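You operate a simulated robot arm through the tools that you are given. There is no shell and no other tool. Be economical: measure what you need, move in short steps, check, and stop when the job is done.

The job below is to be done with a simulated robot arm. You get a single attempt, and the scene is never put back.

## Task
Close the noodle bag with the orange clip and put it away.
Fine: the clips lie in the prep drawer, which ends shut; the bag goes on the pantry's second open shelf from the top with the clip on. Set down upright: noodle bag.

It is judged by the outcome, as a careful person would: the job done as asked, and still so three seconds after it is handed in. It fails if anything else is knocked over, pushed out of place, dropped, spilled or broken.

## Robot
A 6-joint arm with a two-finger parallel gripper on a trunk, on a base that drives. Base frame: it is fixed to the floor where the robot stands at the start and does not move with it; the origin is under the middle of the robot, x ahead of it, y to its left, z up. Lengths are in cm, angles in rad, forces in N, time in s.
With the tool pointing down near the work surface it reaches from about 36 to 82 cm from the robot's upright axis, wherever it stands. Its first joint turns from -2.897 to 2.897 rad. Places, roughly: pantry third shelf [0, 130, 130]; prep drawer [70, 10, 80]. Payload 3.91 kg.
Tool frame: the origin (TCP) lies between the finger pads and is the grasp point; the fingertips stand 3 cm ahead of it; z points along the fingers, y is the line along which they close. The gripper opens to 11 cm. The fingers are 2 cm wide and 1 cm thick; the gripper's body (4.8 by 11.2 cm) begins 5.5 cm behind the TCP.
Orientation is told as [roll, pitch, yaw] about the base's x, y, z axes, in that order, counted from this pose: with the fingers straight down and closing along the base's y, the tool's x points along the base's -x, its y along +y and its z along -z.

## Interface
- The arm moves only by the tool drive_tool. Its argument "motion" is text: rows parted by semicolons, each of 7 numbers parted by spaces: the shift along the tool's x, y, z in units of 250 mm (1.0 is 250 mm), then the turn, a rotation vector about the tool's x, y, z in units of 90 degrees (1.0 is 90 degrees), then the finger opening in cm, from 0 to 11. In form: x y z wx wy wz gripper; .... A call has 1 to 20 rows; each row is the pose to reach, as a shift and turn from the pose commanded when the call began, along the tool's axes at that moment. A call with a number of a shift or a turn outside -1 to 1 is refused whole. Rows are played at 5 a second. More than 5 cm and 0.15 rad between two rows, or a gripper value outside its range, and nothing of the call is played. A pose out of reach is approached as far as the arm can. The call stops where the force on the tool passes 80 N (or 10 N more than at its start, if that is more) or the arm is blocked; 0.2 s more then pass. The fingers move at their own pace (about 4.5 cm/s each) and stop on an object; they squeeze with about 24 N. The grip force told is the motor's: it shows also when the fingers shut on nothing. Time passes only in rows, and 0.2 s behind the last, so rows that repeat a pose let the fingers close. The reply holds the time, the measured pose of the TCP, the force on the tool along the base axes, the opening and the grip force, in the units named above and with some noise, with the torque about the TCP (base axes, N m) and any sound that the robot's microphone picked up.
- Cameras (640 x 400 px; columns grow to the right, rows downward): "scene" is now at [1.73, 11.63, 153.11]; the picture's right is [-0.17, -0.98, 0.00], its down [-0.57, 0.10, -0.82] and it looks along [0.81, -0.14, -0.57] (base axes); focal length 248 px, centre (320, 200). "wrist" rides on the gripper at [7.7, 0.7, -11.4] in the tool frame; the picture's right is [-0.09, 1.00, 0.00], its down [-0.80, -0.07, -0.59] and it looks along [-0.59, -0.05, 0.80] (tool axes); focal length 270 px, centre (320, 200). There is no depth. A picture from a camera that has moved, and an enlarged one, comes with that camera's place and axes in the base frame and with its lens. The place of the scene camera against the robot may be out by one fixed shift of up to 1.8 cm in any direction.
- capture(camera): a new picture of that camera. It takes no simulated time.
- lift_body(by): slides the trunk up (or, below 0, down) by that many cm; the arm and the scene camera ride with it, the base frame stays. It gives what a move gives, with no picture.
- steer(legs): drives the robot by 1 to 6 legs, each [ahead, turn to the left] in cm and rad, along the robot's own axes; the way and the turn of a leg run together, so that a leg with both is an arc; at most 150 cm and 3.142 rad a leg. The arm and the cameras ride along, it lands a little off, and it stops where it bumps. It gives what a move gives.
- turn_head(pan, tilt): turns the head with the scene camera to pan (to the left, within 2.705 rad either way) and tilt (down, from -0.506 to 1.204), counted from straight ahead of the robot. It gives what a move gives.
- enlarge(camera, box): a new picture of the part [left, top, right, bottom] of that camera's present view, enlarged. It takes no simulated time.
- close_job(): hands the job in; it is judged then, once.

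Work in short steps. Places have to be worked out from the pictures, the camera data and where the tool is seen: move nearer, look again, correct. Check each grasp and each placing, and mend what went wrong. You have 120 turns and 82 pictures in all, those below and enlarged ones among them. Open the gripper and draw the arm clear of the work before you hand the job in, unless the task says otherwise; then end with one line.

The tools are called after "Emit:" as a command line: name --argument value ..., lists and objects as JSON in quotes. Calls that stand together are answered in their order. drive_tool: Moves the arm, as the interface text tells. Its arguments: {"type":"object","properties":{"motion":{"type":"string"}},"required":["motion"]} The other tools are called the same way: lift_body (by) slides the trunk up or down; steer (legs) drives the base; turn_head (pan, tilt) turns the head that bears the scene camera; capture (camera) takes a picture; enlarge (camera, box) takes an enlarged picture of a part of a camera's view; close_job () hands the job in.

At the start:

```text
time_s: 0.0
tcp_pos: [38.08, -21.56, 135.59]
ee_rot: [0.001, -0.001, -0.012]
wrist_force: [-1.1, -0.3, -0.1]
ft_torque: [0.02, 0.0, 0.03]
gripper_width: 11.0
grip_force: 0.1
trunk travel left (down, up): [-47.5, 13.5]
robot x, y, heading: [-0.02, -0.72, 0.002]
head pan, tilt: [-0.175, 0.611]
```

scene: 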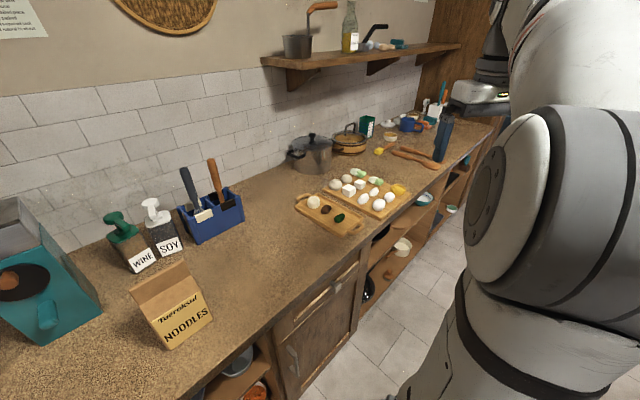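
wrist: 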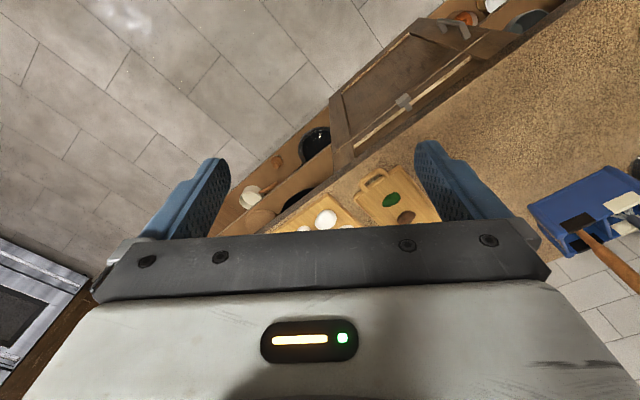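

I'll look around first: the head turns left to find the pantry.

Emit:
turn_head --pan 1.5 --tilt 0.3

Emit:
capture --camera "scene"

Emit:
turn_head --pan 0.5 --tilt 0.9

Emit:
capture --camera "scene"

Emit:
turn_head --pan -0.1 --tilt 1.0

Emit:
capture --camera "scene"

```text
time_s: 1.7
tcp_pos: [37.87, -21.46, 135.68]
ee_rot: [0.0, -0.001, -0.012]
wrist_force: [-0.5, -1.0, 0.3]
ft_torque: [0.01, 0.02, -0.02]
gripper_width: 11.0
grip_force: 0.1
trunk travel left (down, up): [-47.5, 13.5]
robot x, y, heading: [0.32, -0.66, -0.001]
head pan, tilt: [1.499, 0.3]
```

```text
79 pictures are left
camera scene: at [-6.28, 22.47, 155.95], right [1.0, -0.07, 0.0], down [-0.02, -0.3, -0.96], along [0.07, 0.95, -0.3], focal length 248 px, centre (320, 200)
```

scene: 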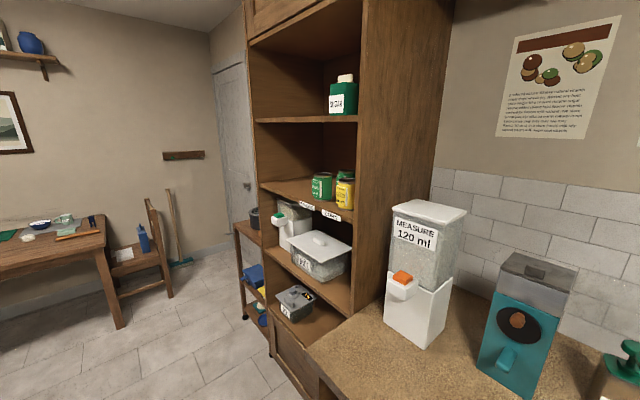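

```text
time_s: 3.0
tcp_pos: [38.04, -21.5, 135.46]
ee_rot: [0.0, 0.0, -0.013]
wrist_force: [-1.4, 0.7, 0.7]
ft_torque: [-0.01, -0.03, 0.03]
gripper_width: 10.98
grip_force: 0.0
trunk travel left (down, up): [-47.5, 13.5]
robot x, y, heading: [0.19, -0.65, 0.002]
head pan, tilt: [0.499, 0.901]
```

```text
78 pictures are left
camera scene: at [-0.32, 16.78, 150.73], right [0.48, -0.88, 0.0], down [-0.69, -0.38, -0.62], along [0.55, 0.3, -0.78], focal length 248 px, centre (320, 200)
```

scene: 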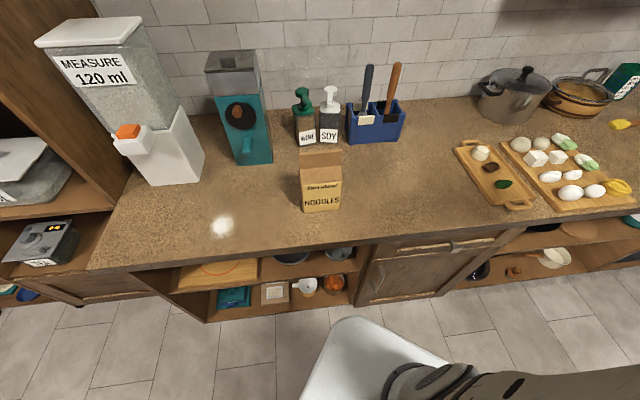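

```text
time_s: 4.0
tcp_pos: [37.99, -21.49, 135.63]
ee_rot: [0.0, 0.001, -0.012]
wrist_force: [-0.1, -0.2, -0.2]
ft_torque: [-0.02, 0.01, -0.03]
gripper_width: 10.99
grip_force: 0.0
trunk travel left (down, up): [-47.5, 13.5]
robot x, y, heading: [0.17, -0.79, -0.001]
head pan, tilt: [-0.099, 1.0]
```

```text
77 pictures are left
camera scene: at [-0.01, 12.48, 150.0], right [-0.1, -1.0, 0.0], down [-0.84, 0.08, -0.54], along [0.54, -0.05, -0.84], focal length 248 px, centre (320, 200)
```

scene: 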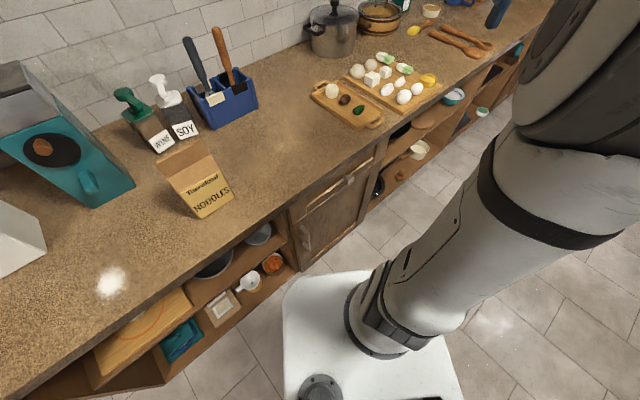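

The counter runs slantwise in the base frame (edge direction about (0.61,-0.79)). I'll enlarge the drawer and the bag.

Emit:
enlarge --camera "scene" --box '[240, 110, 420, 270]'

Emit:
enlarge --camera "scene" --box '[120, 110, 280, 230]'

Emit:
turn_head --pan 1.4 --tilt 0.2

Emit:
enlarge --camera "scene" --box '[160, 80, 480, 300]'

```text
2.50 times, centred on (330, 190) of scene
camera zoom: at [-0.01, 12.48, 150.0], right [-0.1, -1.0, 0.0], down [-0.84, 0.08, -0.54], along [0.54, -0.05, -0.84], focal length 619 px, centre (295, 225)
```

zoom: 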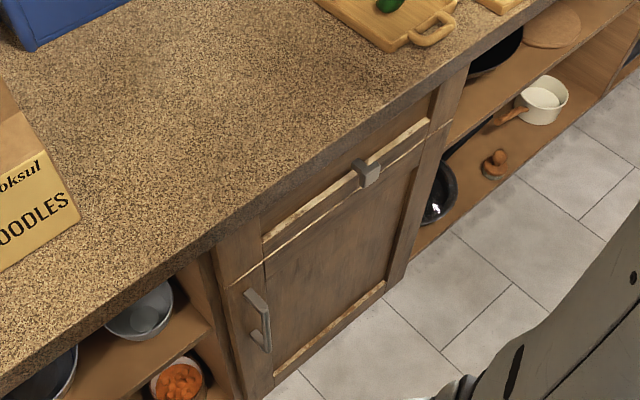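

```text
3.33 times, centred on (200, 170) of scene
camera zoom: at [-0.01, 12.48, 150.0], right [-0.1, -1.0, 0.0], down [-0.84, 0.08, -0.54], along [0.54, -0.05, -0.84], focal length 825 px, centre (720, 300)
```

zoom: 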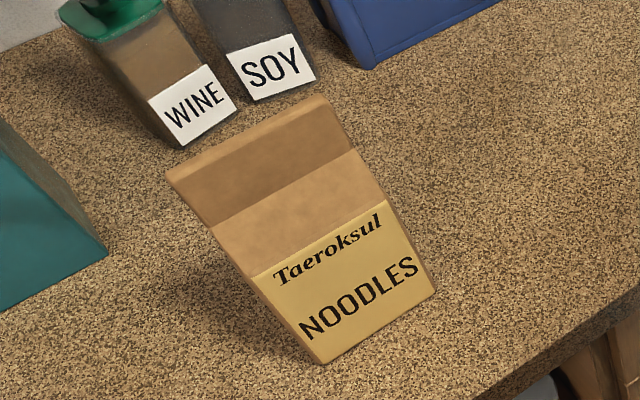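

```text
time_s: 5.6
tcp_pos: [37.95, -21.48, 135.66]
ee_rot: [0.001, -0.001, -0.011]
wrist_force: [0.3, -0.5, 0.9]
ft_torque: [0.0, 0.04, 0.0]
gripper_width: 11.01
grip_force: 0.0
trunk travel left (down, up): [-47.5, 13.5]
robot x, y, heading: [0.1, -0.64, 0.002]
head pan, tilt: [1.4, 0.201]
```

```text
1.82 times, centred on (320, 190) of scene
camera zoom: at [-5.36, 22.34, 156.88], right [0.99, -0.17, 0.0], down [-0.03, -0.2, -0.98], along [0.17, 0.97, -0.2], focal length 450 px, centre (320, 218)
```

zoom: 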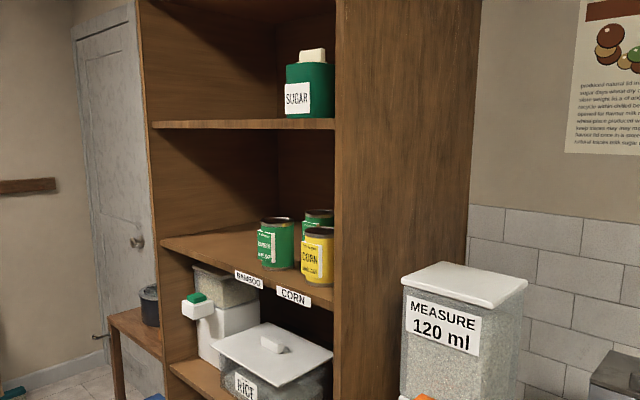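

The pantry's second shelf from the top is the board with the BAMBOO/CORN jars (z≈127), with its left half free. Before driving I'll check the floor behind the robot.

Emit:
turn_head --pan 2.7 --tilt 0.6

Emit:
capture --camera "scene"

Emit:
turn_head --pan -2.4 --tilt 0.6

Emit:
capture --camera "scene"

```text
time_s: 7.1
tcp_pos: [38.06, -21.45, 135.62]
ee_rot: [0.0, -0.001, -0.013]
wrist_force: [0.2, -0.3, -0.1]
ft_torque: [-0.01, 0.02, 0.0]
gripper_width: 11.0
grip_force: 0.0
trunk travel left (down, up): [-47.5, 13.5]
robot x, y, heading: [0.19, -0.6, 0.002]
head pan, tilt: [2.7, 0.6]
```

```text
73 pictures are left
camera scene: at [-14.94, 16.93, 153.21], right [0.43, 0.9, 0.0], down [0.51, -0.24, -0.83], along [-0.75, 0.35, -0.56], focal length 248 px, centre (320, 200)
```

scene: 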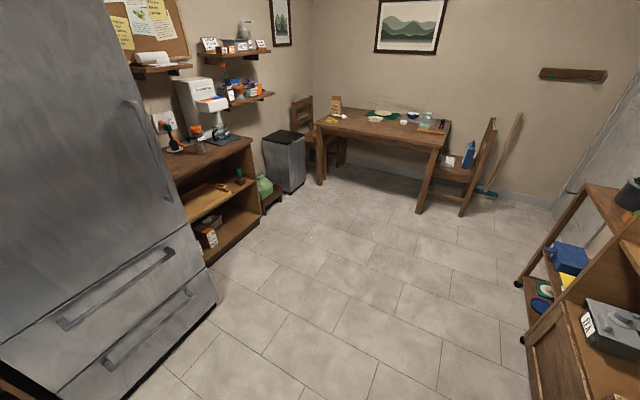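

```text
time_s: 11.1
tcp_pos: [37.93, -21.47, 135.6]
ee_rot: [0.0, 0.001, -0.012]
wrist_force: [-0.3, -0.4, 1.0]
ft_torque: [0.03, -0.01, -0.01]
gripper_width: 11.0
grip_force: 0.0
trunk travel left (down, up): [-47.5, 13.5]
robot x, y, heading: [0.17, -0.85, 0.002]
head pan, tilt: [-2.4, 0.6]
```

```text
72 pictures are left
camera scene: at [-13.45, 7.17, 153.2], right [-0.68, 0.74, 0.0], down [0.42, 0.38, -0.83], along [-0.61, -0.56, -0.56], focal length 248 px, centre (320, 200)
```

scene: 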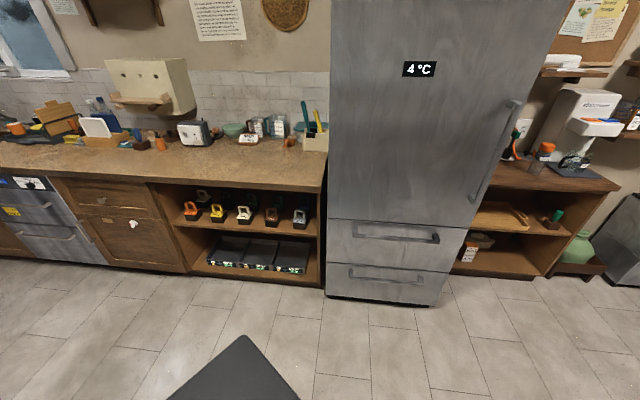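

The floor behind is free (fridge and rear counter over 1 m off). I turn to face the counter and back off a bit.

Emit:
steer --legs '[[-8, 0], [0, 0.66], [-12, 0]]'

Emit:
turn_head --pan -0.45 --tilt 0.9

Emit:
capture --camera "scene"

Emit:
capture --camera "wrist"

```text
time_s: 14.7
tcp_pos: [25.2, -1.39, 135.57]
ee_rot: [0.001, -0.002, 0.649]
wrist_force: [0.1, -0.9, -0.4]
ft_torque: [0.03, -0.06, 0.04]
gripper_width: 10.99
grip_force: 0.0
trunk travel left (down, up): [-47.5, 13.5]
robot x, y, heading: [-16.93, -8.05, 0.651]
head pan, tilt: [-2.4, 0.6]
```

```text
time_s: 16.6
tcp_pos: [25.37, -1.28, 135.66]
ee_rot: [0.0, 0.0, 0.648]
wrist_force: [0.4, -0.5, -0.2]
ft_torque: [0.0, 0.01, 0.01]
gripper_width: 10.99
grip_force: 0.1
trunk travel left (down, up): [-47.5, 13.5]
robot x, y, heading: [-17.17, -7.75, 0.651]
head pan, tilt: [-0.45, 0.901]
```

```text
71 pictures are left
camera scene: at [-24.42, -0.4, 150.72], right [0.2, -0.98, 0.0], down [-0.77, -0.16, -0.62], along [0.61, 0.13, -0.78], focal length 248 px, centre (320, 200)
```

scene: 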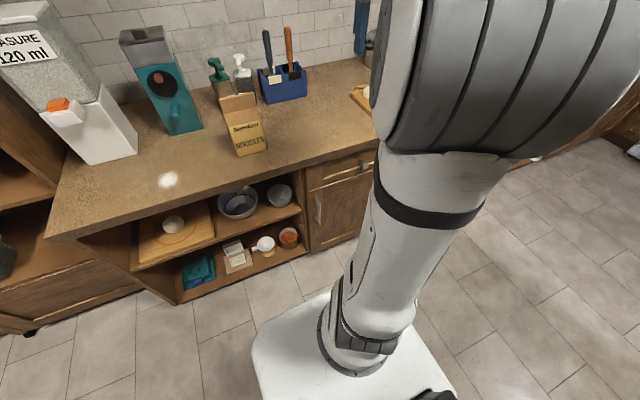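

```text
70 pictures are left
camera wrist: at [18.76, -5.4, 147.15], right [-0.53, 0.85, 0.0], down [0.68, 0.43, 0.6], along [0.5, 0.32, -0.8], focal length 270 px, centre (320, 200)
```

wrist: 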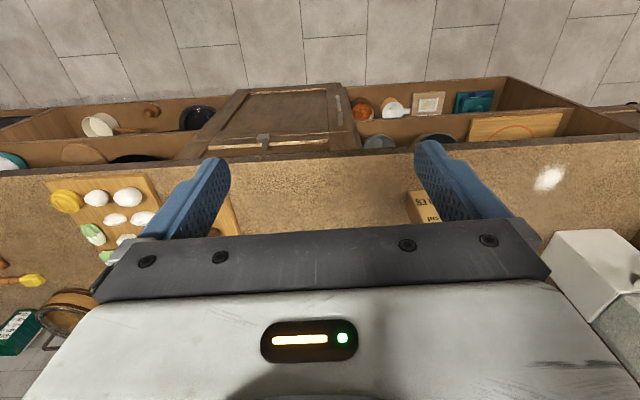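

By two views, the drawer handle is near [50.7,-2.1,83]. Let me enlarge it in the wrist view.

Emit:
enlarge --camera "wrist" --box '[180, 80, 360, 190]'

```text
3.56 times, centred on (270, 135) of wrist
camera zoom: at [18.76, -5.4, 147.15], right [-0.53, 0.85, 0.0], down [0.68, 0.43, 0.6], along [0.5, 0.32, -0.8], focal length 961 px, centre (498, 431)
```

zoom: 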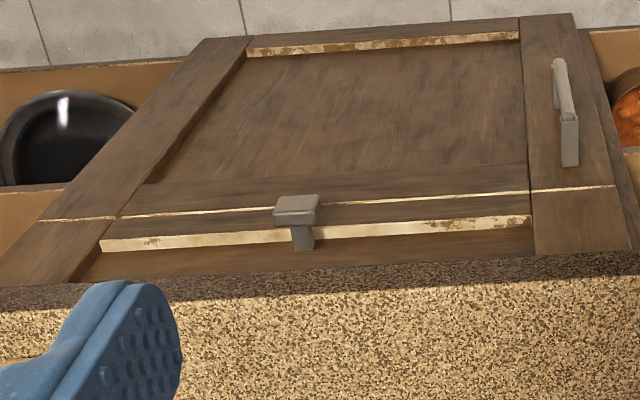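

The handle is a small knob with a square head on a stem. I'll lower the trunk 40 cm; the hand hangs about 20 cm in front of the counter edge, so that is clear.

Emit:
lift_body --by -40

Emit:
drive_tool --motion "-0.055 -0.08 0.038 0 -0.083 0 11; -0.111 -0.159 0.076 0 -0.167 0 11; -0.166 -0.238 0.114 0 -0.25 0 11; -0.222 -0.318 0.152 0 -0.333 0 9; -0.278 -0.398 0.19 0 -0.417 0 8; -0.333 -0.477 0.228 0 -0.5 0 8; -0.388 -0.556 0.266 0 -0.583 0 8; -0.444 -0.636 0.304 0 -0.667 0 8"

Emit:
capture --camera "wrist"

Emit:
turn_head --pan -0.6 --tilt 0.6

Emit:
capture --camera "scene"

```text
time_s: 20.5
tcp_pos: [25.46, -1.19, 95.57]
ee_rot: [0.001, 0.0, 0.649]
wrist_force: [-0.3, 0.2, 0.0]
ft_torque: [0.05, 0.0, -0.04]
gripper_width: 11.01
grip_force: 0.1
trunk travel left (down, up): [-7.5, 53.5]
robot x, y, heading: [-17.0, -8.11, 0.655]
head pan, tilt: [-0.45, 0.901]
```

```text
time_s: 22.3
tcp_pos: [43.79, -7.35, 88.1]
ee_rot: [0.0, -1.052, 0.649]
wrist_force: [-1.6, -1.3, 0.1]
ft_torque: [-0.02, 0.01, -0.04]
gripper_width: 7.99
grip_force: 0.1
trunk travel left (down, up): [-7.5, 53.5]
robot x, y, heading: [-17.22, -7.67, 0.655]
head pan, tilt: [-0.45, 0.901]
```

```text
68 pictures are left
camera wrist: at [32.37, -15.11, 87.13], right [-0.57, 0.82, 0.08], down [-0.05, -0.13, 0.99], along [0.82, 0.56, 0.11], focal length 270 px, centre (320, 200)
```

wrist: 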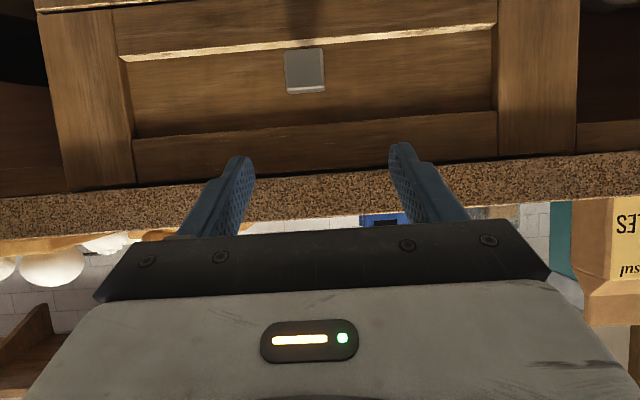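

```text
time_s: 23.1
tcp_pos: [43.75, -7.2, 88.01]
ee_rot: [0.001, -1.048, 0.65]
wrist_force: [0.7, -0.5, -1.0]
ft_torque: [0.02, -0.02, 0.01]
gripper_width: 7.98
grip_force: 0.1
trunk travel left (down, up): [-7.5, 53.5]
robot x, y, heading: [-16.9, -7.84, 0.653]
head pan, tilt: [-0.6, 0.6]
```

```text
67 pictures are left
camera scene: at [-22.99, -1.45, 113.2], right [0.06, -1.0, 0.0], down [-0.56, -0.03, -0.82], along [0.82, 0.05, -0.57], focal length 248 px, centre (320, 200)
```

scene: 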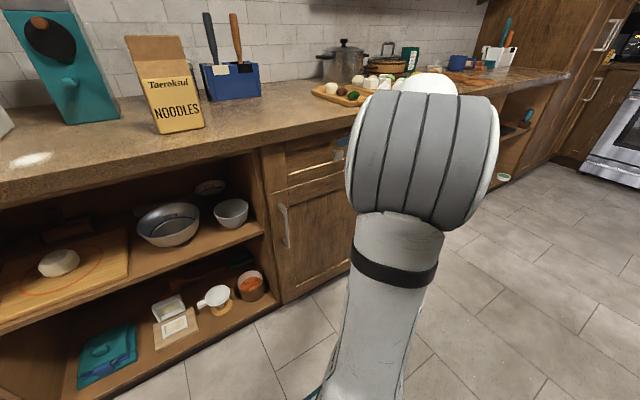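

Triangulating anew puts the knob face at about [53,-1.75,78.4], 3.4 cm wide. I go down first, then forward around it with 6 cm opening.

Emit:
drive_tool --motion "0.086 -0.016 0.096 0 0 0 6.5; 0.173 -0.032 0.192 0 0 0 6.5; 0.259 -0.048 0.288 0 0 0 6.5; 0.211 -0.048 0.371 0 0 0 6.5; 0.163 -0.048 0.454 0 0 0 6.5"

Emit:
capture --camera "wrist"

```text
time_s: 24.3
tcp_pos: [50.77, -3.41, 78.89]
ee_rot: [0.0, -1.048, 0.648]
wrist_force: [-0.1, -0.2, 0.0]
ft_torque: [-0.02, -0.02, 0.01]
gripper_width: 6.5
grip_force: 0.0
trunk travel left (down, up): [-7.5, 53.5]
robot x, y, heading: [-17.02, -8.1, 0.656]
head pan, tilt: [-0.6, 0.6]
```

```text
66 pictures are left
camera wrist: at [39.32, -11.3, 78.03], right [-0.57, 0.82, 0.08], down [-0.05, -0.13, 0.99], along [0.82, 0.56, 0.11], focal length 270 px, centre (320, 200)
```

wrist: 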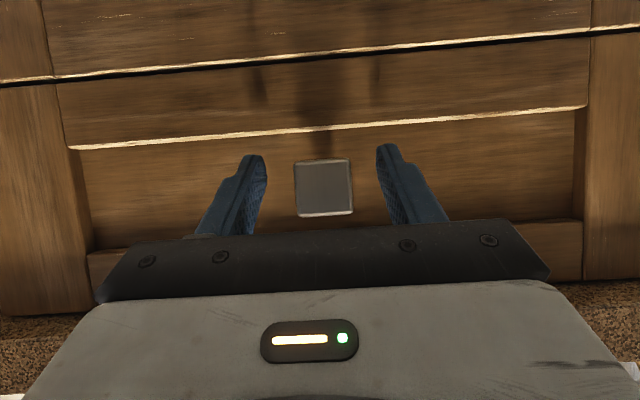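

The knob is centred between the fingers. I move on 2.4 cm, a bit higher, and close.

Emit:
drive_tool --motion "-0.035 0 0.036 0 0 0 6.5; -0.069 0 0.071 0 0 0 6.5; -0.069 0 0.071 0 0 0 2; -0.069 0 0.071 0 0 0 0; -0.069 0 0.071 0 0 0 0; -0.069 0 0.071 0 0 0 0"

Emit:
capture --camera "wrist"

```text
time_s: 25.7
tcp_pos: [52.28, -2.75, 79.51]
ee_rot: [0.004, -1.048, 0.637]
wrist_force: [-54.2, -51.3, -17.6]
ft_torque: [-0.52, 0.54, -2.71]
gripper_width: 4.39
grip_force: 24.0
trunk travel left (down, up): [-7.5, 53.5]
robot x, y, heading: [-17.19, -8.15, 0.652]
head pan, tilt: [-0.6, 0.6]
```

```text
65 pictures are left
camera wrist: at [40.84, -10.57, 78.6], right [-0.56, 0.82, 0.08], down [-0.05, -0.13, 0.99], along [0.83, 0.55, 0.11], focal length 270 px, centre (320, 200)
```

wrist: 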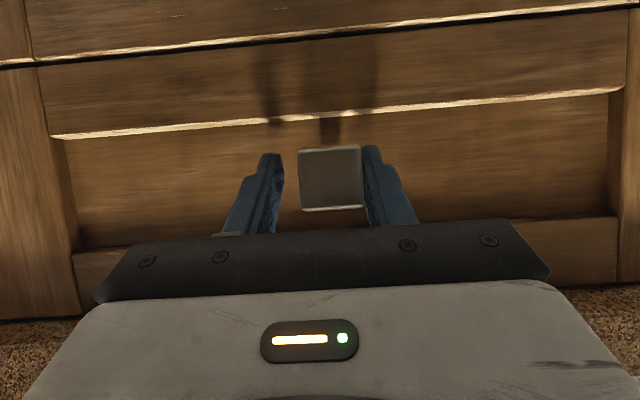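

The tips press on the drawer front (−74 N along the approach) and the knob sits a little to the left. I back off ~1 cm, shift left 0.4 cm, and close.

Emit:
drive_tool --motion "-0.015 0.0 -0.04 0 0 0 5.5; -0.015 0.018 -0.04 0 0 0 5.5; -0.015 0.018 -0.04 0 0 0 2; -0.015 0.018 -0.04 0 0 0 0; -0.015 0.018 -0.04 0 0 0 0; -0.015 0.018 -0.04 0 0 0 0"

Emit:
capture --camera "wrist"

```text
time_s: 27.1
tcp_pos: [51.94, -2.38, 80.71]
ee_rot: [-0.007, -1.057, 0.649]
wrist_force: [22.8, -29.0, 23.8]
ft_torque: [-0.18, -0.33, -0.14]
gripper_width: 3.21
grip_force: 45.1
trunk travel left (down, up): [-7.5, 53.5]
robot x, y, heading: [-17.19, -7.95, 0.654]
head pan, tilt: [-0.6, 0.6]
```

```text
64 pictures are left
camera wrist: at [40.48, -10.15, 79.75], right [-0.56, 0.82, 0.07], down [-0.06, -0.13, 0.99], along [0.82, 0.55, 0.12], focal length 270 px, centre (320, 200)
```

wrist: 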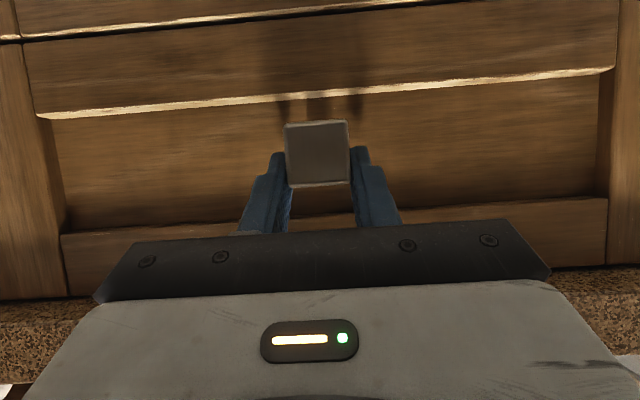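

Knob gripped (3.2 cm). I pull straight back 21 cm.

Emit:
drive_tool --motion "0.03 -0.004 -0.052 0 0 0 0; 0.09 -0.003 -0.156 0 0 0 0; 0.15 -0.002 -0.26 0 0 0 0; 0.21 0 -0.364 0 0 0 0; 0.27 0.001 -0.468 0 0 0 0; 0.33 0.003 -0.572 0 0 0 0; 0.38 0.004 -0.658 0 0 0 0; 0.42 0.006 -0.727 0 0 0 0"

Emit:
capture --camera "wrist"

Emit:
turn_head --pan -0.5 --tilt 0.8

Emit:
capture --camera "scene"

```text
time_s: 28.9
tcp_pos: [35.04, -14.67, 80.38]
ee_rot: [-0.004, -1.053, 0.653]
wrist_force: [7.3, -10.5, 32.4]
ft_torque: [0.39, 0.06, -0.54]
gripper_width: 3.19
grip_force: 44.8
trunk travel left (down, up): [-7.5, 53.5]
robot x, y, heading: [-16.99, -8.59, 0.656]
head pan, tilt: [-0.6, 0.6]
```

```text
63 pictures are left
camera wrist: at [23.57, -22.49, 79.5], right [-0.57, 0.82, 0.07], down [-0.05, -0.13, 0.99], along [0.82, 0.56, 0.12], focal length 270 px, centre (320, 200)
```

wrist: 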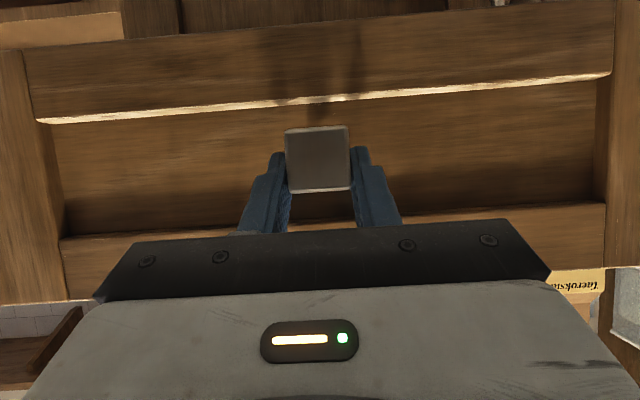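

```text
time_s: 29.6
tcp_pos: [35.05, -14.6, 80.49]
ee_rot: [-0.004, -1.053, 0.653]
wrist_force: [6.5, -10.6, 31.9]
ft_torque: [0.33, -0.04, -0.47]
gripper_width: 3.17
grip_force: 44.6
trunk travel left (down, up): [-7.5, 53.5]
robot x, y, heading: [-17.08, -8.02, 0.658]
head pan, tilt: [-0.499, 0.799]
```

```text
62 pictures are left
camera scene: at [-24.0, -0.77, 111.52], right [0.16, -0.99, 0.0], down [-0.71, -0.11, -0.7], along [0.69, 0.11, -0.72], focal length 248 px, centre (320, 200)
```

scene: 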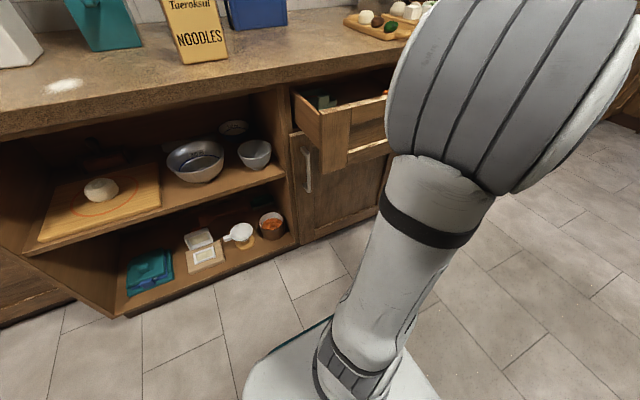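

The drawer is open by 21 cm. I release, back off, and raise the trunk to look in from above.

Emit:
drive_tool --motion "0 0 0 0 0 0 5; 0 0 0 0 0 0 6; 0 0 -0.1 0 0 0 6; 0 0 -0.24 0 0 0 6; 0 0 -0.36 0 0 0 6"

Emit:
lift_body --by 32

Emit:
drive_tool --motion "0 0 0 0 0.083 0 8; 0 0 0 0 0.167 0 8; 0 0 0 0 0.25 0 8; 0 0 0 0 0.333 0 8; 0 0 0 0 0.417 0 8; 0 0 0 0 0.5 0 8; 0 0 0 0 0.583 0 8; 0 0 0 0 0.667 0 8"

Emit:
capture --camera "wrist"

```text
time_s: 30.8
tcp_pos: [28.84, -19.29, 84.64]
ee_rot: [0.0, -1.05, 0.65]
wrist_force: [-0.1, -0.5, -0.5]
ft_torque: [-0.02, 0.01, 0.0]
gripper_width: 5.95
grip_force: 0.0
trunk travel left (down, up): [-7.5, 53.5]
robot x, y, heading: [-17.28, -8.35, 0.657]
head pan, tilt: [-0.499, 0.799]
```

```text
time_s: 34.0
tcp_pos: [28.75, -19.22, 116.75]
ee_rot: [-0.001, -1.048, 0.65]
wrist_force: [-0.3, -0.1, -0.4]
ft_torque: [-0.02, 0.0, -0.02]
gripper_width: 5.97
grip_force: 0.1
trunk travel left (down, up): [-39.5, 21.5]
robot x, y, heading: [-17.29, -8.25, 0.655]
head pan, tilt: [-0.499, 0.799]
```

```text
time_s: 35.8
tcp_pos: [28.78, -19.29, 116.74]
ee_rot: [0.0, 0.002, 0.648]
wrist_force: [-0.2, 1.0, -0.5]
ft_torque: [0.02, 0.01, 0.02]
gripper_width: 8.0
grip_force: 0.0
trunk travel left (down, up): [-39.5, 21.5]
robot x, y, heading: [-17.43, -8.11, 0.651]
head pan, tilt: [-0.499, 0.799]
```

```text
61 pictures are left
camera wrist: at [22.21, -23.48, 128.25], right [-0.53, 0.85, 0.0], down [0.68, 0.43, 0.59], along [0.5, 0.31, -0.81], focal length 270 px, centre (320, 200)
```

wrist: 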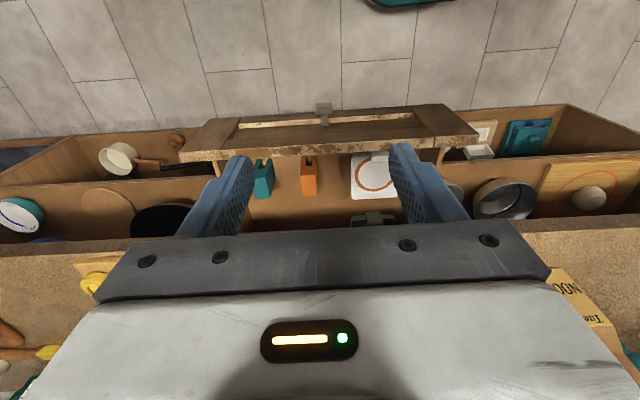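

Emit:
enlarge --camera "wrist" --box '[200, 90, 460, 250]'

```text
2.46 times, centred on (330, 170) of wrist
camera zoom: at [22.21, -23.48, 128.25], right [-0.53, 0.85, 0.0], down [0.68, 0.43, 0.59], along [0.5, 0.31, -0.81], focal length 665 px, centre (295, 274)
```

zoom: 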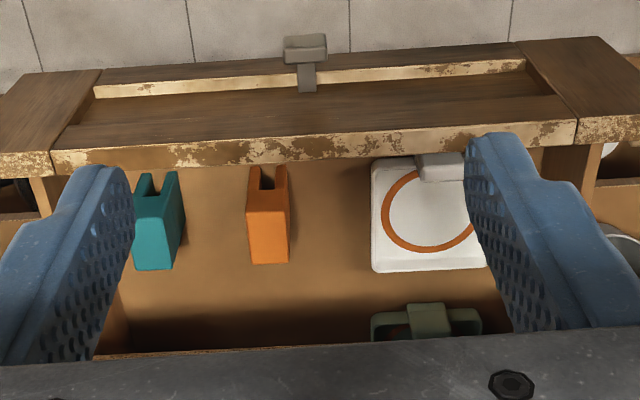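

I see an orange clip (fork-shaped block) in the drawer near [49,-9.7]. I go closer for a good look.

Emit:
drive_tool --motion "-0.05 -0.046 0.18 0 0 0 8; -0.1 -0.092 0.36 0 0 0 8; -0.15 -0.138 0.54 0 0 0 10; -0.2 -0.184 0.72 0 0 0 11; -0.2 -0.184 0.78 0 0 0 11"

Emit:
capture --camera "wrist"

Emit:
enlarge --camera "wrist" --box '[220, 110, 420, 235]'

```text
time_s: 37.0
tcp_pos: [35.6, -19.88, 97.2]
ee_rot: [0.0, 0.001, 0.65]
wrist_force: [0.2, -0.7, 0.4]
ft_torque: [0.0, -0.01, 0.02]
gripper_width: 11.02
grip_force: 0.2
trunk travel left (down, up): [-39.5, 21.5]
robot x, y, heading: [-17.04, -8.15, 0.652]
head pan, tilt: [-0.499, 0.799]
```

```text
59 pictures are left
camera wrist: at [28.96, -24.14, 108.72], right [-0.53, 0.85, 0.0], down [0.68, 0.43, 0.6], along [0.5, 0.32, -0.8], focal length 270 px, centre (320, 200)
```

wrist: 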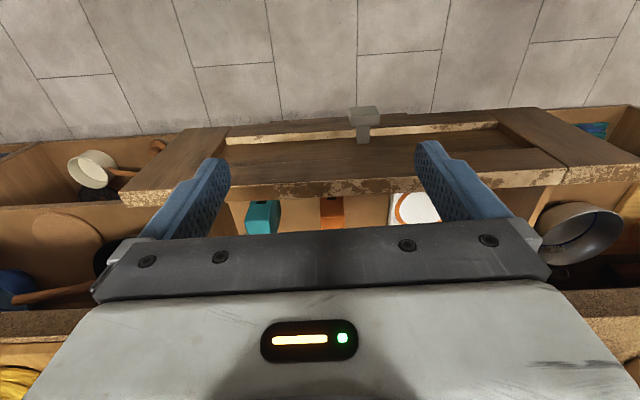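

```text
3.20 times, centred on (320, 172) of wrist
camera zoom: at [28.96, -24.14, 108.72], right [-0.53, 0.85, 0.0], down [0.68, 0.43, 0.6], along [0.5, 0.32, -0.8], focal length 865 px, centre (320, 288)
```

zoom: 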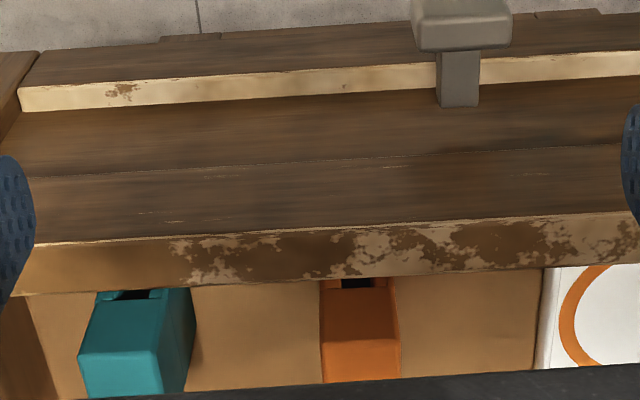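

The drawer front hides the clip from here; I move forward and up to look down on it.

Emit:
drive_tool --motion "-0.1 0 -0.1 0 0 0 11; -0.25 0 -0.2 0 0 0 11; -0.4 0 -0.3 0 0 0 11; -0.56 0 -0.3 0 0 0 11"

Emit:
capture --camera "wrist"

Emit:
enlarge --camera "wrist" --box '[220, 50, 420, 175]'

```text
time_s: 38.0
tcp_pos: [46.86, -11.3, 104.66]
ee_rot: [0.001, 0.001, 0.65]
wrist_force: [-0.5, 0.4, -0.1]
ft_torque: [0.01, 0.01, 0.04]
gripper_width: 11.01
grip_force: 0.0
trunk travel left (down, up): [-39.5, 21.5]
robot x, y, heading: [-17.06, -8.13, 0.653]
head pan, tilt: [-0.499, 0.799]
```

```text
57 pictures are left
camera wrist: at [40.25, -15.57, 116.27], right [-0.53, 0.85, 0.0], down [0.68, 0.43, 0.59], along [0.5, 0.32, -0.8], focal length 270 px, centre (320, 200)
```

wrist: 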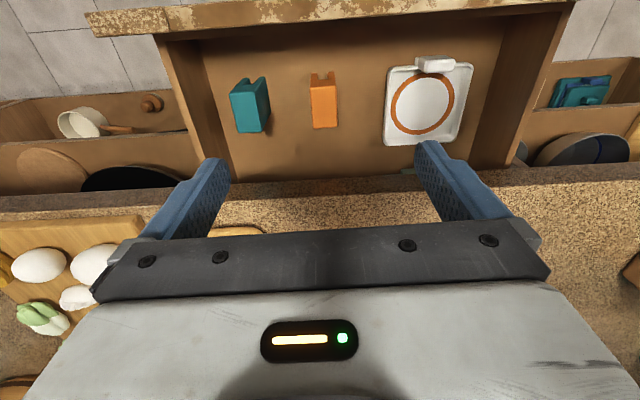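

```text
3.20 times, centred on (320, 112) of wrist
camera zoom: at [40.25, -15.57, 116.27], right [-0.53, 0.85, 0.0], down [0.68, 0.43, 0.59], along [0.5, 0.32, -0.8], focal length 865 px, centre (320, 480)
```

zoom: 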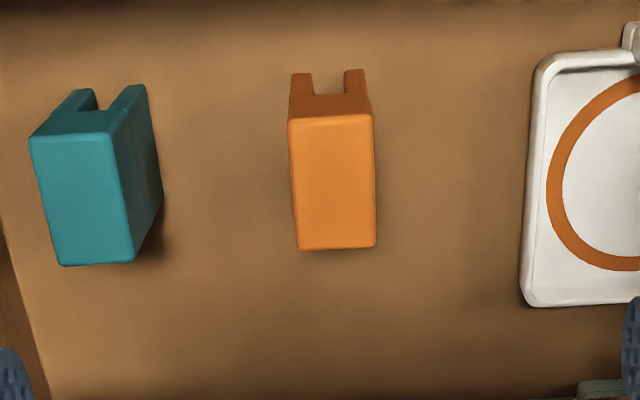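

The clip is a U-block standing legs down (slot open at the bottom, running along the drawer depth), about 3.5×5.5×8 cm, top z≈80.8, centre ≈[49.4,-9]. I move above it and check.

Emit:
drive_tool --motion "-0.046 0.005 0.15 0 0 0 9; -0.092 0.009 0.3 0 0 0 7; -0.138 0.014 0.45 0 0 0 6.5; -0.138 0.014 0.6 0 0 0 6.5"

Emit:
capture --camera "wrist"

```text
time_s: 39.0
tcp_pos: [49.52, -9.06, 89.54]
ee_rot: [0.0, -0.003, 0.65]
wrist_force: [-0.5, -0.3, 0.0]
ft_torque: [0.01, -0.01, 0.01]
gripper_width: 6.49
grip_force: 0.2
trunk travel left (down, up): [-39.5, 21.5]
robot x, y, heading: [-17.26, -8.11, 0.66]
head pan, tilt: [-0.499, 0.799]
```

```text
55 pictures are left
camera wrist: at [42.8, -13.29, 101.1], right [-0.53, 0.85, 0.0], down [0.68, 0.43, 0.6], along [0.5, 0.32, -0.8], focal length 270 px, centre (320, 200)
```

wrist: 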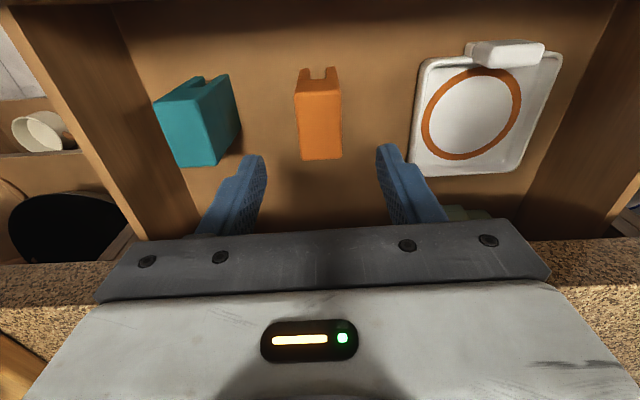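

Consistent. I descend to z≈79.3 and close on the clip's upper block.

Emit:
drive_tool --motion "-0.01 0 0.14 0 0 0 6.5; -0.01 0 0.28 0 0 0 6.5; -0.01 0 0.41 0 0 0 6.5; -0.01 0 0.41 0 0 0 3; -0.01 0 0.41 0 0 0 1; -0.01 0 0.41 0 0 0 1; -0.01 0 0.41 0 0 0 1"

Emit:
capture --camera "wrist"

```text
time_s: 40.6
tcp_pos: [49.52, -9.02, 79.36]
ee_rot: [0.0, 0.001, 0.648]
wrist_force: [-0.3, 0.1, 0.3]
ft_torque: [0.03, 0.01, 0.02]
gripper_width: 3.21
grip_force: 24.2
trunk travel left (down, up): [-39.5, 21.5]
robot x, y, heading: [-17.43, -7.59, 0.654]
head pan, tilt: [-0.499, 0.799]
```

```text
54 pictures are left
camera wrist: at [42.9, -13.15, 90.94], right [-0.53, 0.85, 0.0], down [0.68, 0.43, 0.59], along [0.5, 0.32, -0.8], focal length 270 px, centre (320, 200)
```

wrist: 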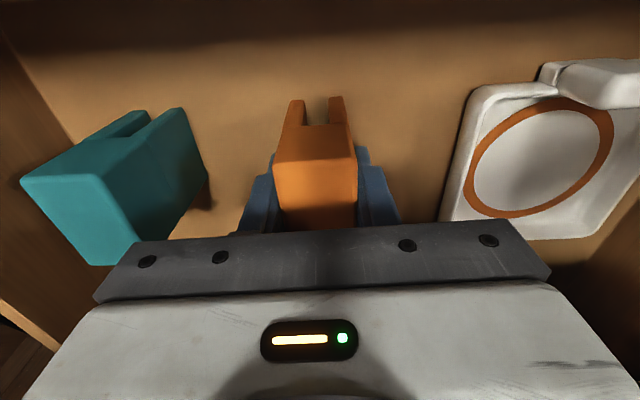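

Clip gripped at 3.2 cm. I lift it out to z≈111 and look at it and the bag.

Emit:
drive_tool --motion "0 0 -0.18 0 0 0 1; 0 0 -0.36 0 0 0 1; 0 0 -0.54 0 0 0 1; 0 0 -0.72 0 0 0 1; 0 0 -0.9 0 0 0 1; 0 0 -1 0 0 0 1"

Emit:
lift_body --by 20

Emit:
capture --camera "wrist"

Emit:
turn_head --pan -0.1 --tilt 0.9

Emit:
capture --camera "scene"

```text
time_s: 42.0
tcp_pos: [49.5, -8.93, 104.53]
ee_rot: [0.0, 0.0, 0.649]
wrist_force: [-0.5, 0.7, -0.3]
ft_torque: [0.0, -0.03, 0.01]
gripper_width: 3.18
grip_force: 24.0
trunk travel left (down, up): [-39.5, 21.5]
robot x, y, heading: [-17.32, -7.99, 0.658]
head pan, tilt: [-0.499, 0.799]
```

```text
time_s: 44.1
tcp_pos: [49.57, -9.0, 124.58]
ee_rot: [-0.001, 0.0, 0.649]
wrist_force: [-0.4, 1.1, -0.3]
ft_torque: [0.0, -0.01, -0.02]
gripper_width: 3.22
grip_force: 24.1
trunk travel left (down, up): [-59.5, 1.5]
robot x, y, heading: [-17.16, -7.93, 0.656]
head pan, tilt: [-0.499, 0.799]
```

```text
53 pictures are left
camera wrist: at [42.9, -13.1, 135.95], right [-0.53, 0.85, 0.0], down [0.68, 0.43, 0.59], along [0.5, 0.32, -0.8], focal length 270 px, centre (320, 200)
```

wrist: 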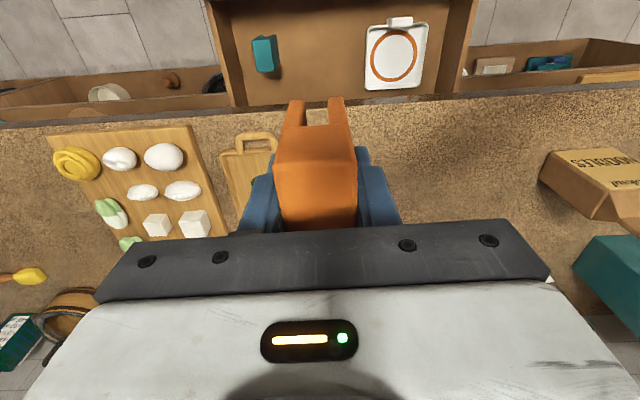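

```text
time_s: 45.0
tcp_pos: [49.5, -8.94, 124.46]
ee_rot: [0.0, -0.001, 0.648]
wrist_force: [-0.5, -1.1, -0.4]
ft_torque: [0.01, -0.06, 0.02]
gripper_width: 3.19
grip_force: 24.3
trunk travel left (down, up): [-59.5, 1.5]
robot x, y, heading: [-17.2, -7.98, 0.655]
head pan, tilt: [-0.099, 0.901]
```

```text
52 pictures are left
camera scene: at [-25.37, 2.05, 162.73], right [0.53, -0.85, 0.0], down [-0.67, -0.41, -0.62], along [0.53, 0.33, -0.78], focal length 248 px, centre (320, 200)
```

scene: 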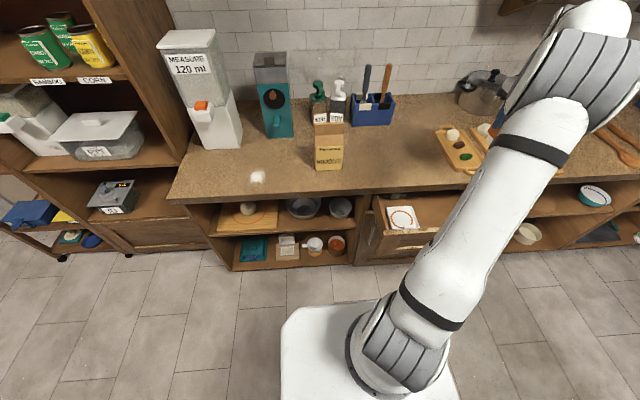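

I enlarge the bag to measure its place and top edge.

Emit:
enlarge --camera "scene" --box '[280, 90, 380, 190]'

Emit:
drive_tool --motion "0 0.18 -0.1 0 0 0 1; 0 0.36 -0.2 0 0 0 1; 0 0.54 -0.3 0 0 0 1; 0 0.72 -0.4 0 0 0 1; 0 0.88 -0.4 0 0 0 1"

Emit:
capture --camera "wrist"

```text
4.00 times, centred on (330, 140) of scene
camera zoom: at [-25.37, 2.05, 162.73], right [0.53, -0.85, 0.0], down [-0.67, -0.41, -0.62], along [0.53, 0.33, -0.78], focal length 990 px, centre (280, 440)
```

zoom: 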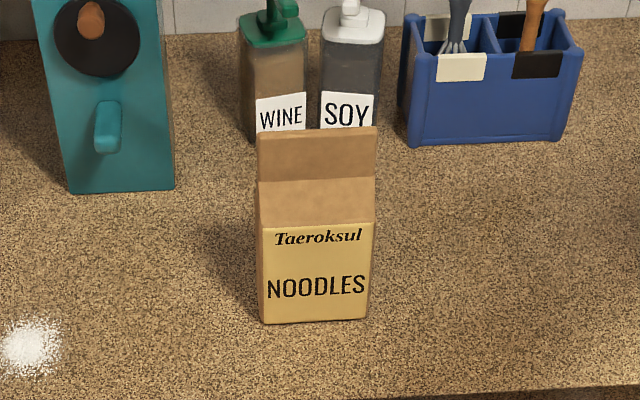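

```text
refused: row 1 steps farther than a row can; nothing moved
```

```text
50 pictures are left
camera wrist: at [42.89, -13.11, 135.96], right [-0.53, 0.85, 0.0], down [0.68, 0.43, 0.59], along [0.5, 0.32, -0.8], focal length 270 px, centre (320, 200)
```

wrist: 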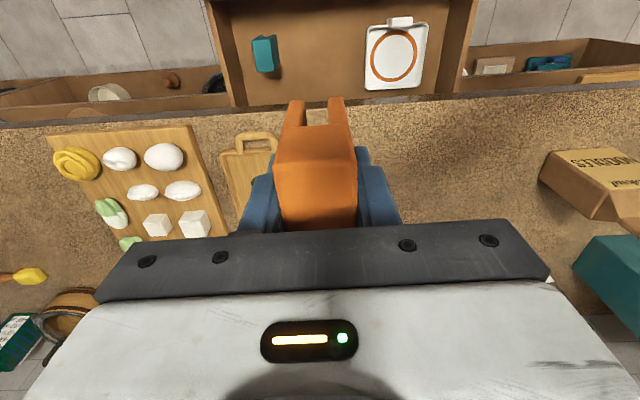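

The bag stands at about [38.7,37.5] (front face), top ≈ z 112, 11 cm wide, with a vertical fin on top. Redo the move in allowed steps: up first, then left.

Emit:
drive_tool --motion "0 0 -0.18 0 0 0 1; 0 0.05 -0.36 0 0 0 1; 0 0.2 -0.4 0 0 0 1; 0 0.38 -0.4 0 0 0 1; 0 0.57 -0.4 0 0 0 1; 0 0.76 -0.4 0 0 0 1; 0 0.95 -0.4 0 0 0 1"

Emit:
capture --camera "wrist"

```text
time_s: 46.6
tcp_pos: [35.01, 10.16, 134.45]
ee_rot: [-0.002, -0.001, 0.648]
wrist_force: [-0.5, -0.1, 0.0]
ft_torque: [0.0, 0.0, 0.0]
gripper_width: 3.19
grip_force: 23.8
trunk travel left (down, up): [-59.5, 1.5]
robot x, y, heading: [-17.09, -8.1, 0.656]
head pan, tilt: [-0.099, 0.901]
```

```text
49 pictures are left
camera wrist: at [28.47, 5.93, 145.9], right [-0.53, 0.85, 0.0], down [0.68, 0.43, 0.6], along [0.5, 0.32, -0.8], focal length 270 px, centre (320, 200)
```

wrist: 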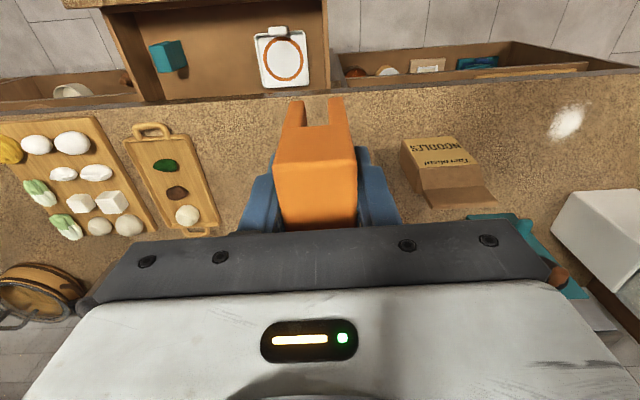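

Emit:
enlarge --camera "wrist" --box '[380, 115, 520, 225]'

```text
3.64 times, centred on (450, 170) of wrist
camera zoom: at [28.47, 5.93, 145.9], right [-0.53, 0.85, 0.0], down [0.68, 0.43, 0.6], along [0.5, 0.32, -0.8], focal length 983 px, centre (-153, 309)
```

zoom: 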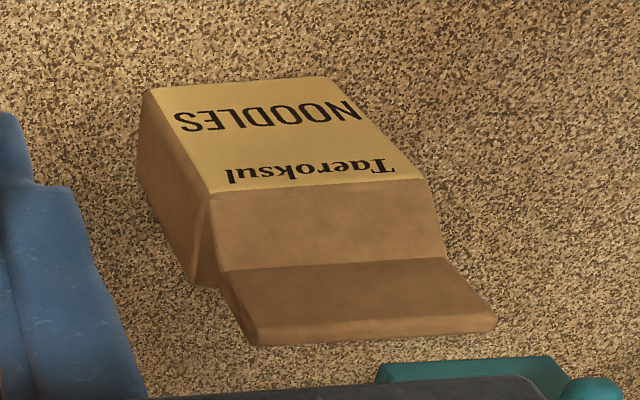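

The bag's top fin runs parallel to the counter edge, centre ≈[38,39.5], top z≈112. I turn the tool by +1.54 rad so the slot aligns with it, camera ending on the right side.

Emit:
drive_tool --motion "0 0 0 0 0 -0.09 1; 0 0 0 0 0 -0.18 1; 0 0 0 0 0 -0.27 1; 0 0 0 0 0 -0.36 1; 0 0 0 0 0 -0.45 1; 0 0 0 0 0 -0.54 1; 0 0 0 0 0 -0.63 1; 0 0 0 0 0 -0.72 1; 0 0 0 0 0 -0.81 1; 0 0 0 0 0 -0.9 1; 0 0 0 0 0 -0.98 1"

Emit:
capture --camera "wrist"

```text
time_s: 49.0
tcp_pos: [35.3, 9.96, 134.33]
ee_rot: [-0.001, 0.0, 2.19]
wrist_force: [-0.8, 1.1, -0.4]
ft_torque: [0.01, 0.0, 0.0]
gripper_width: 3.2
grip_force: 24.1
trunk travel left (down, up): [-59.5, 1.5]
robot x, y, heading: [-17.46, -8.44, 0.652]
head pan, tilt: [-0.099, 0.901]
```

```text
47 pictures are left
camera wrist: at [38.98, 3.26, 145.94], right [-0.86, -0.51, 0.0], down [-0.41, 0.69, 0.59], along [-0.3, 0.51, -0.8], focal length 270 px, centre (320, 200)
```

wrist: 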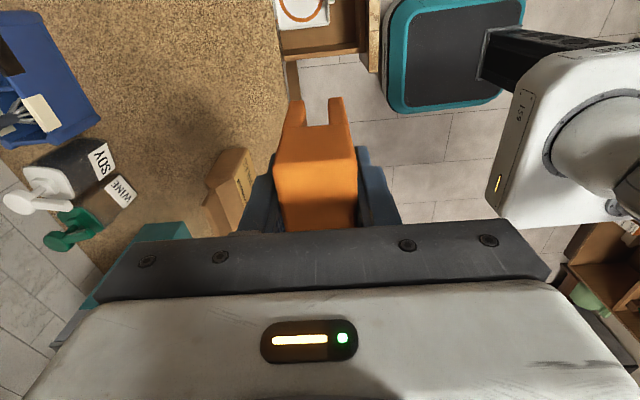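

Good. I move forward 19.6 cm and left 10 cm at this height, to see the bag end-on.

Emit:
drive_tool --motion "-0.08 -0.16 0 0 0 0 1; -0.16 -0.32 0 0 0 0 1; -0.24 -0.48 0 0 0 0 1; -0.32 -0.64 0 0 0 0 1; -0.4 -0.784 0 0 0 0 1"

Emit:
capture --camera "wrist"

```text
time_s: 50.2
tcp_pos: [45.59, 29.75, 134.01]
ee_rot: [0.006, 0.001, 2.186]
wrist_force: [1.2, -0.3, -0.8]
ft_torque: [-0.01, 0.0, 0.02]
gripper_width: 3.2
grip_force: 24.4
trunk travel left (down, up): [-59.5, 1.5]
robot x, y, heading: [-17.28, -8.31, 0.653]
head pan, tilt: [-0.099, 0.901]
```

```text
46 pictures are left
camera wrist: at [49.47, 23.05, 145.56], right [-0.86, -0.5, 0.0], down [-0.4, 0.7, 0.59], along [-0.3, 0.51, -0.8], focal length 270 px, centre (320, 200)
```

wrist: 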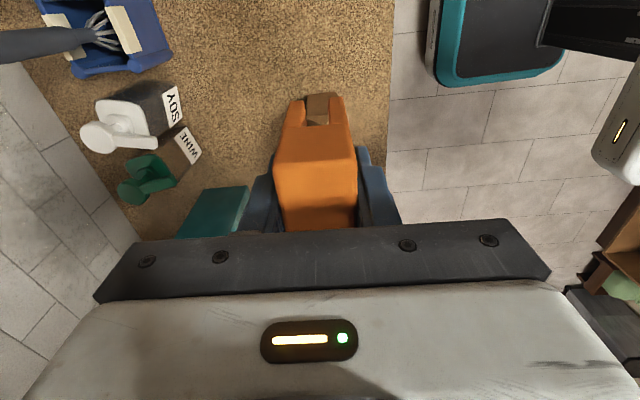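

Emit:
enlarge --camera "wrist" --box '[250, 70, 390, 170]'

```text
4.00 times, centred on (320, 120) of wrist
camera zoom: at [49.47, 23.05, 145.56], right [-0.86, -0.5, 0.0], down [-0.4, 0.7, 0.59], along [-0.3, 0.51, -0.8], focal length 1081 px, centre (320, 520)
```

zoom: 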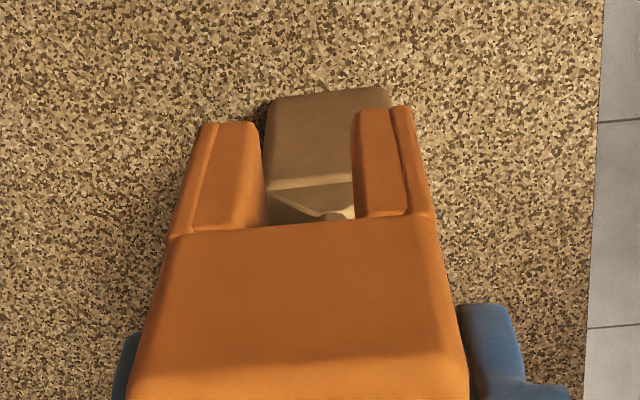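

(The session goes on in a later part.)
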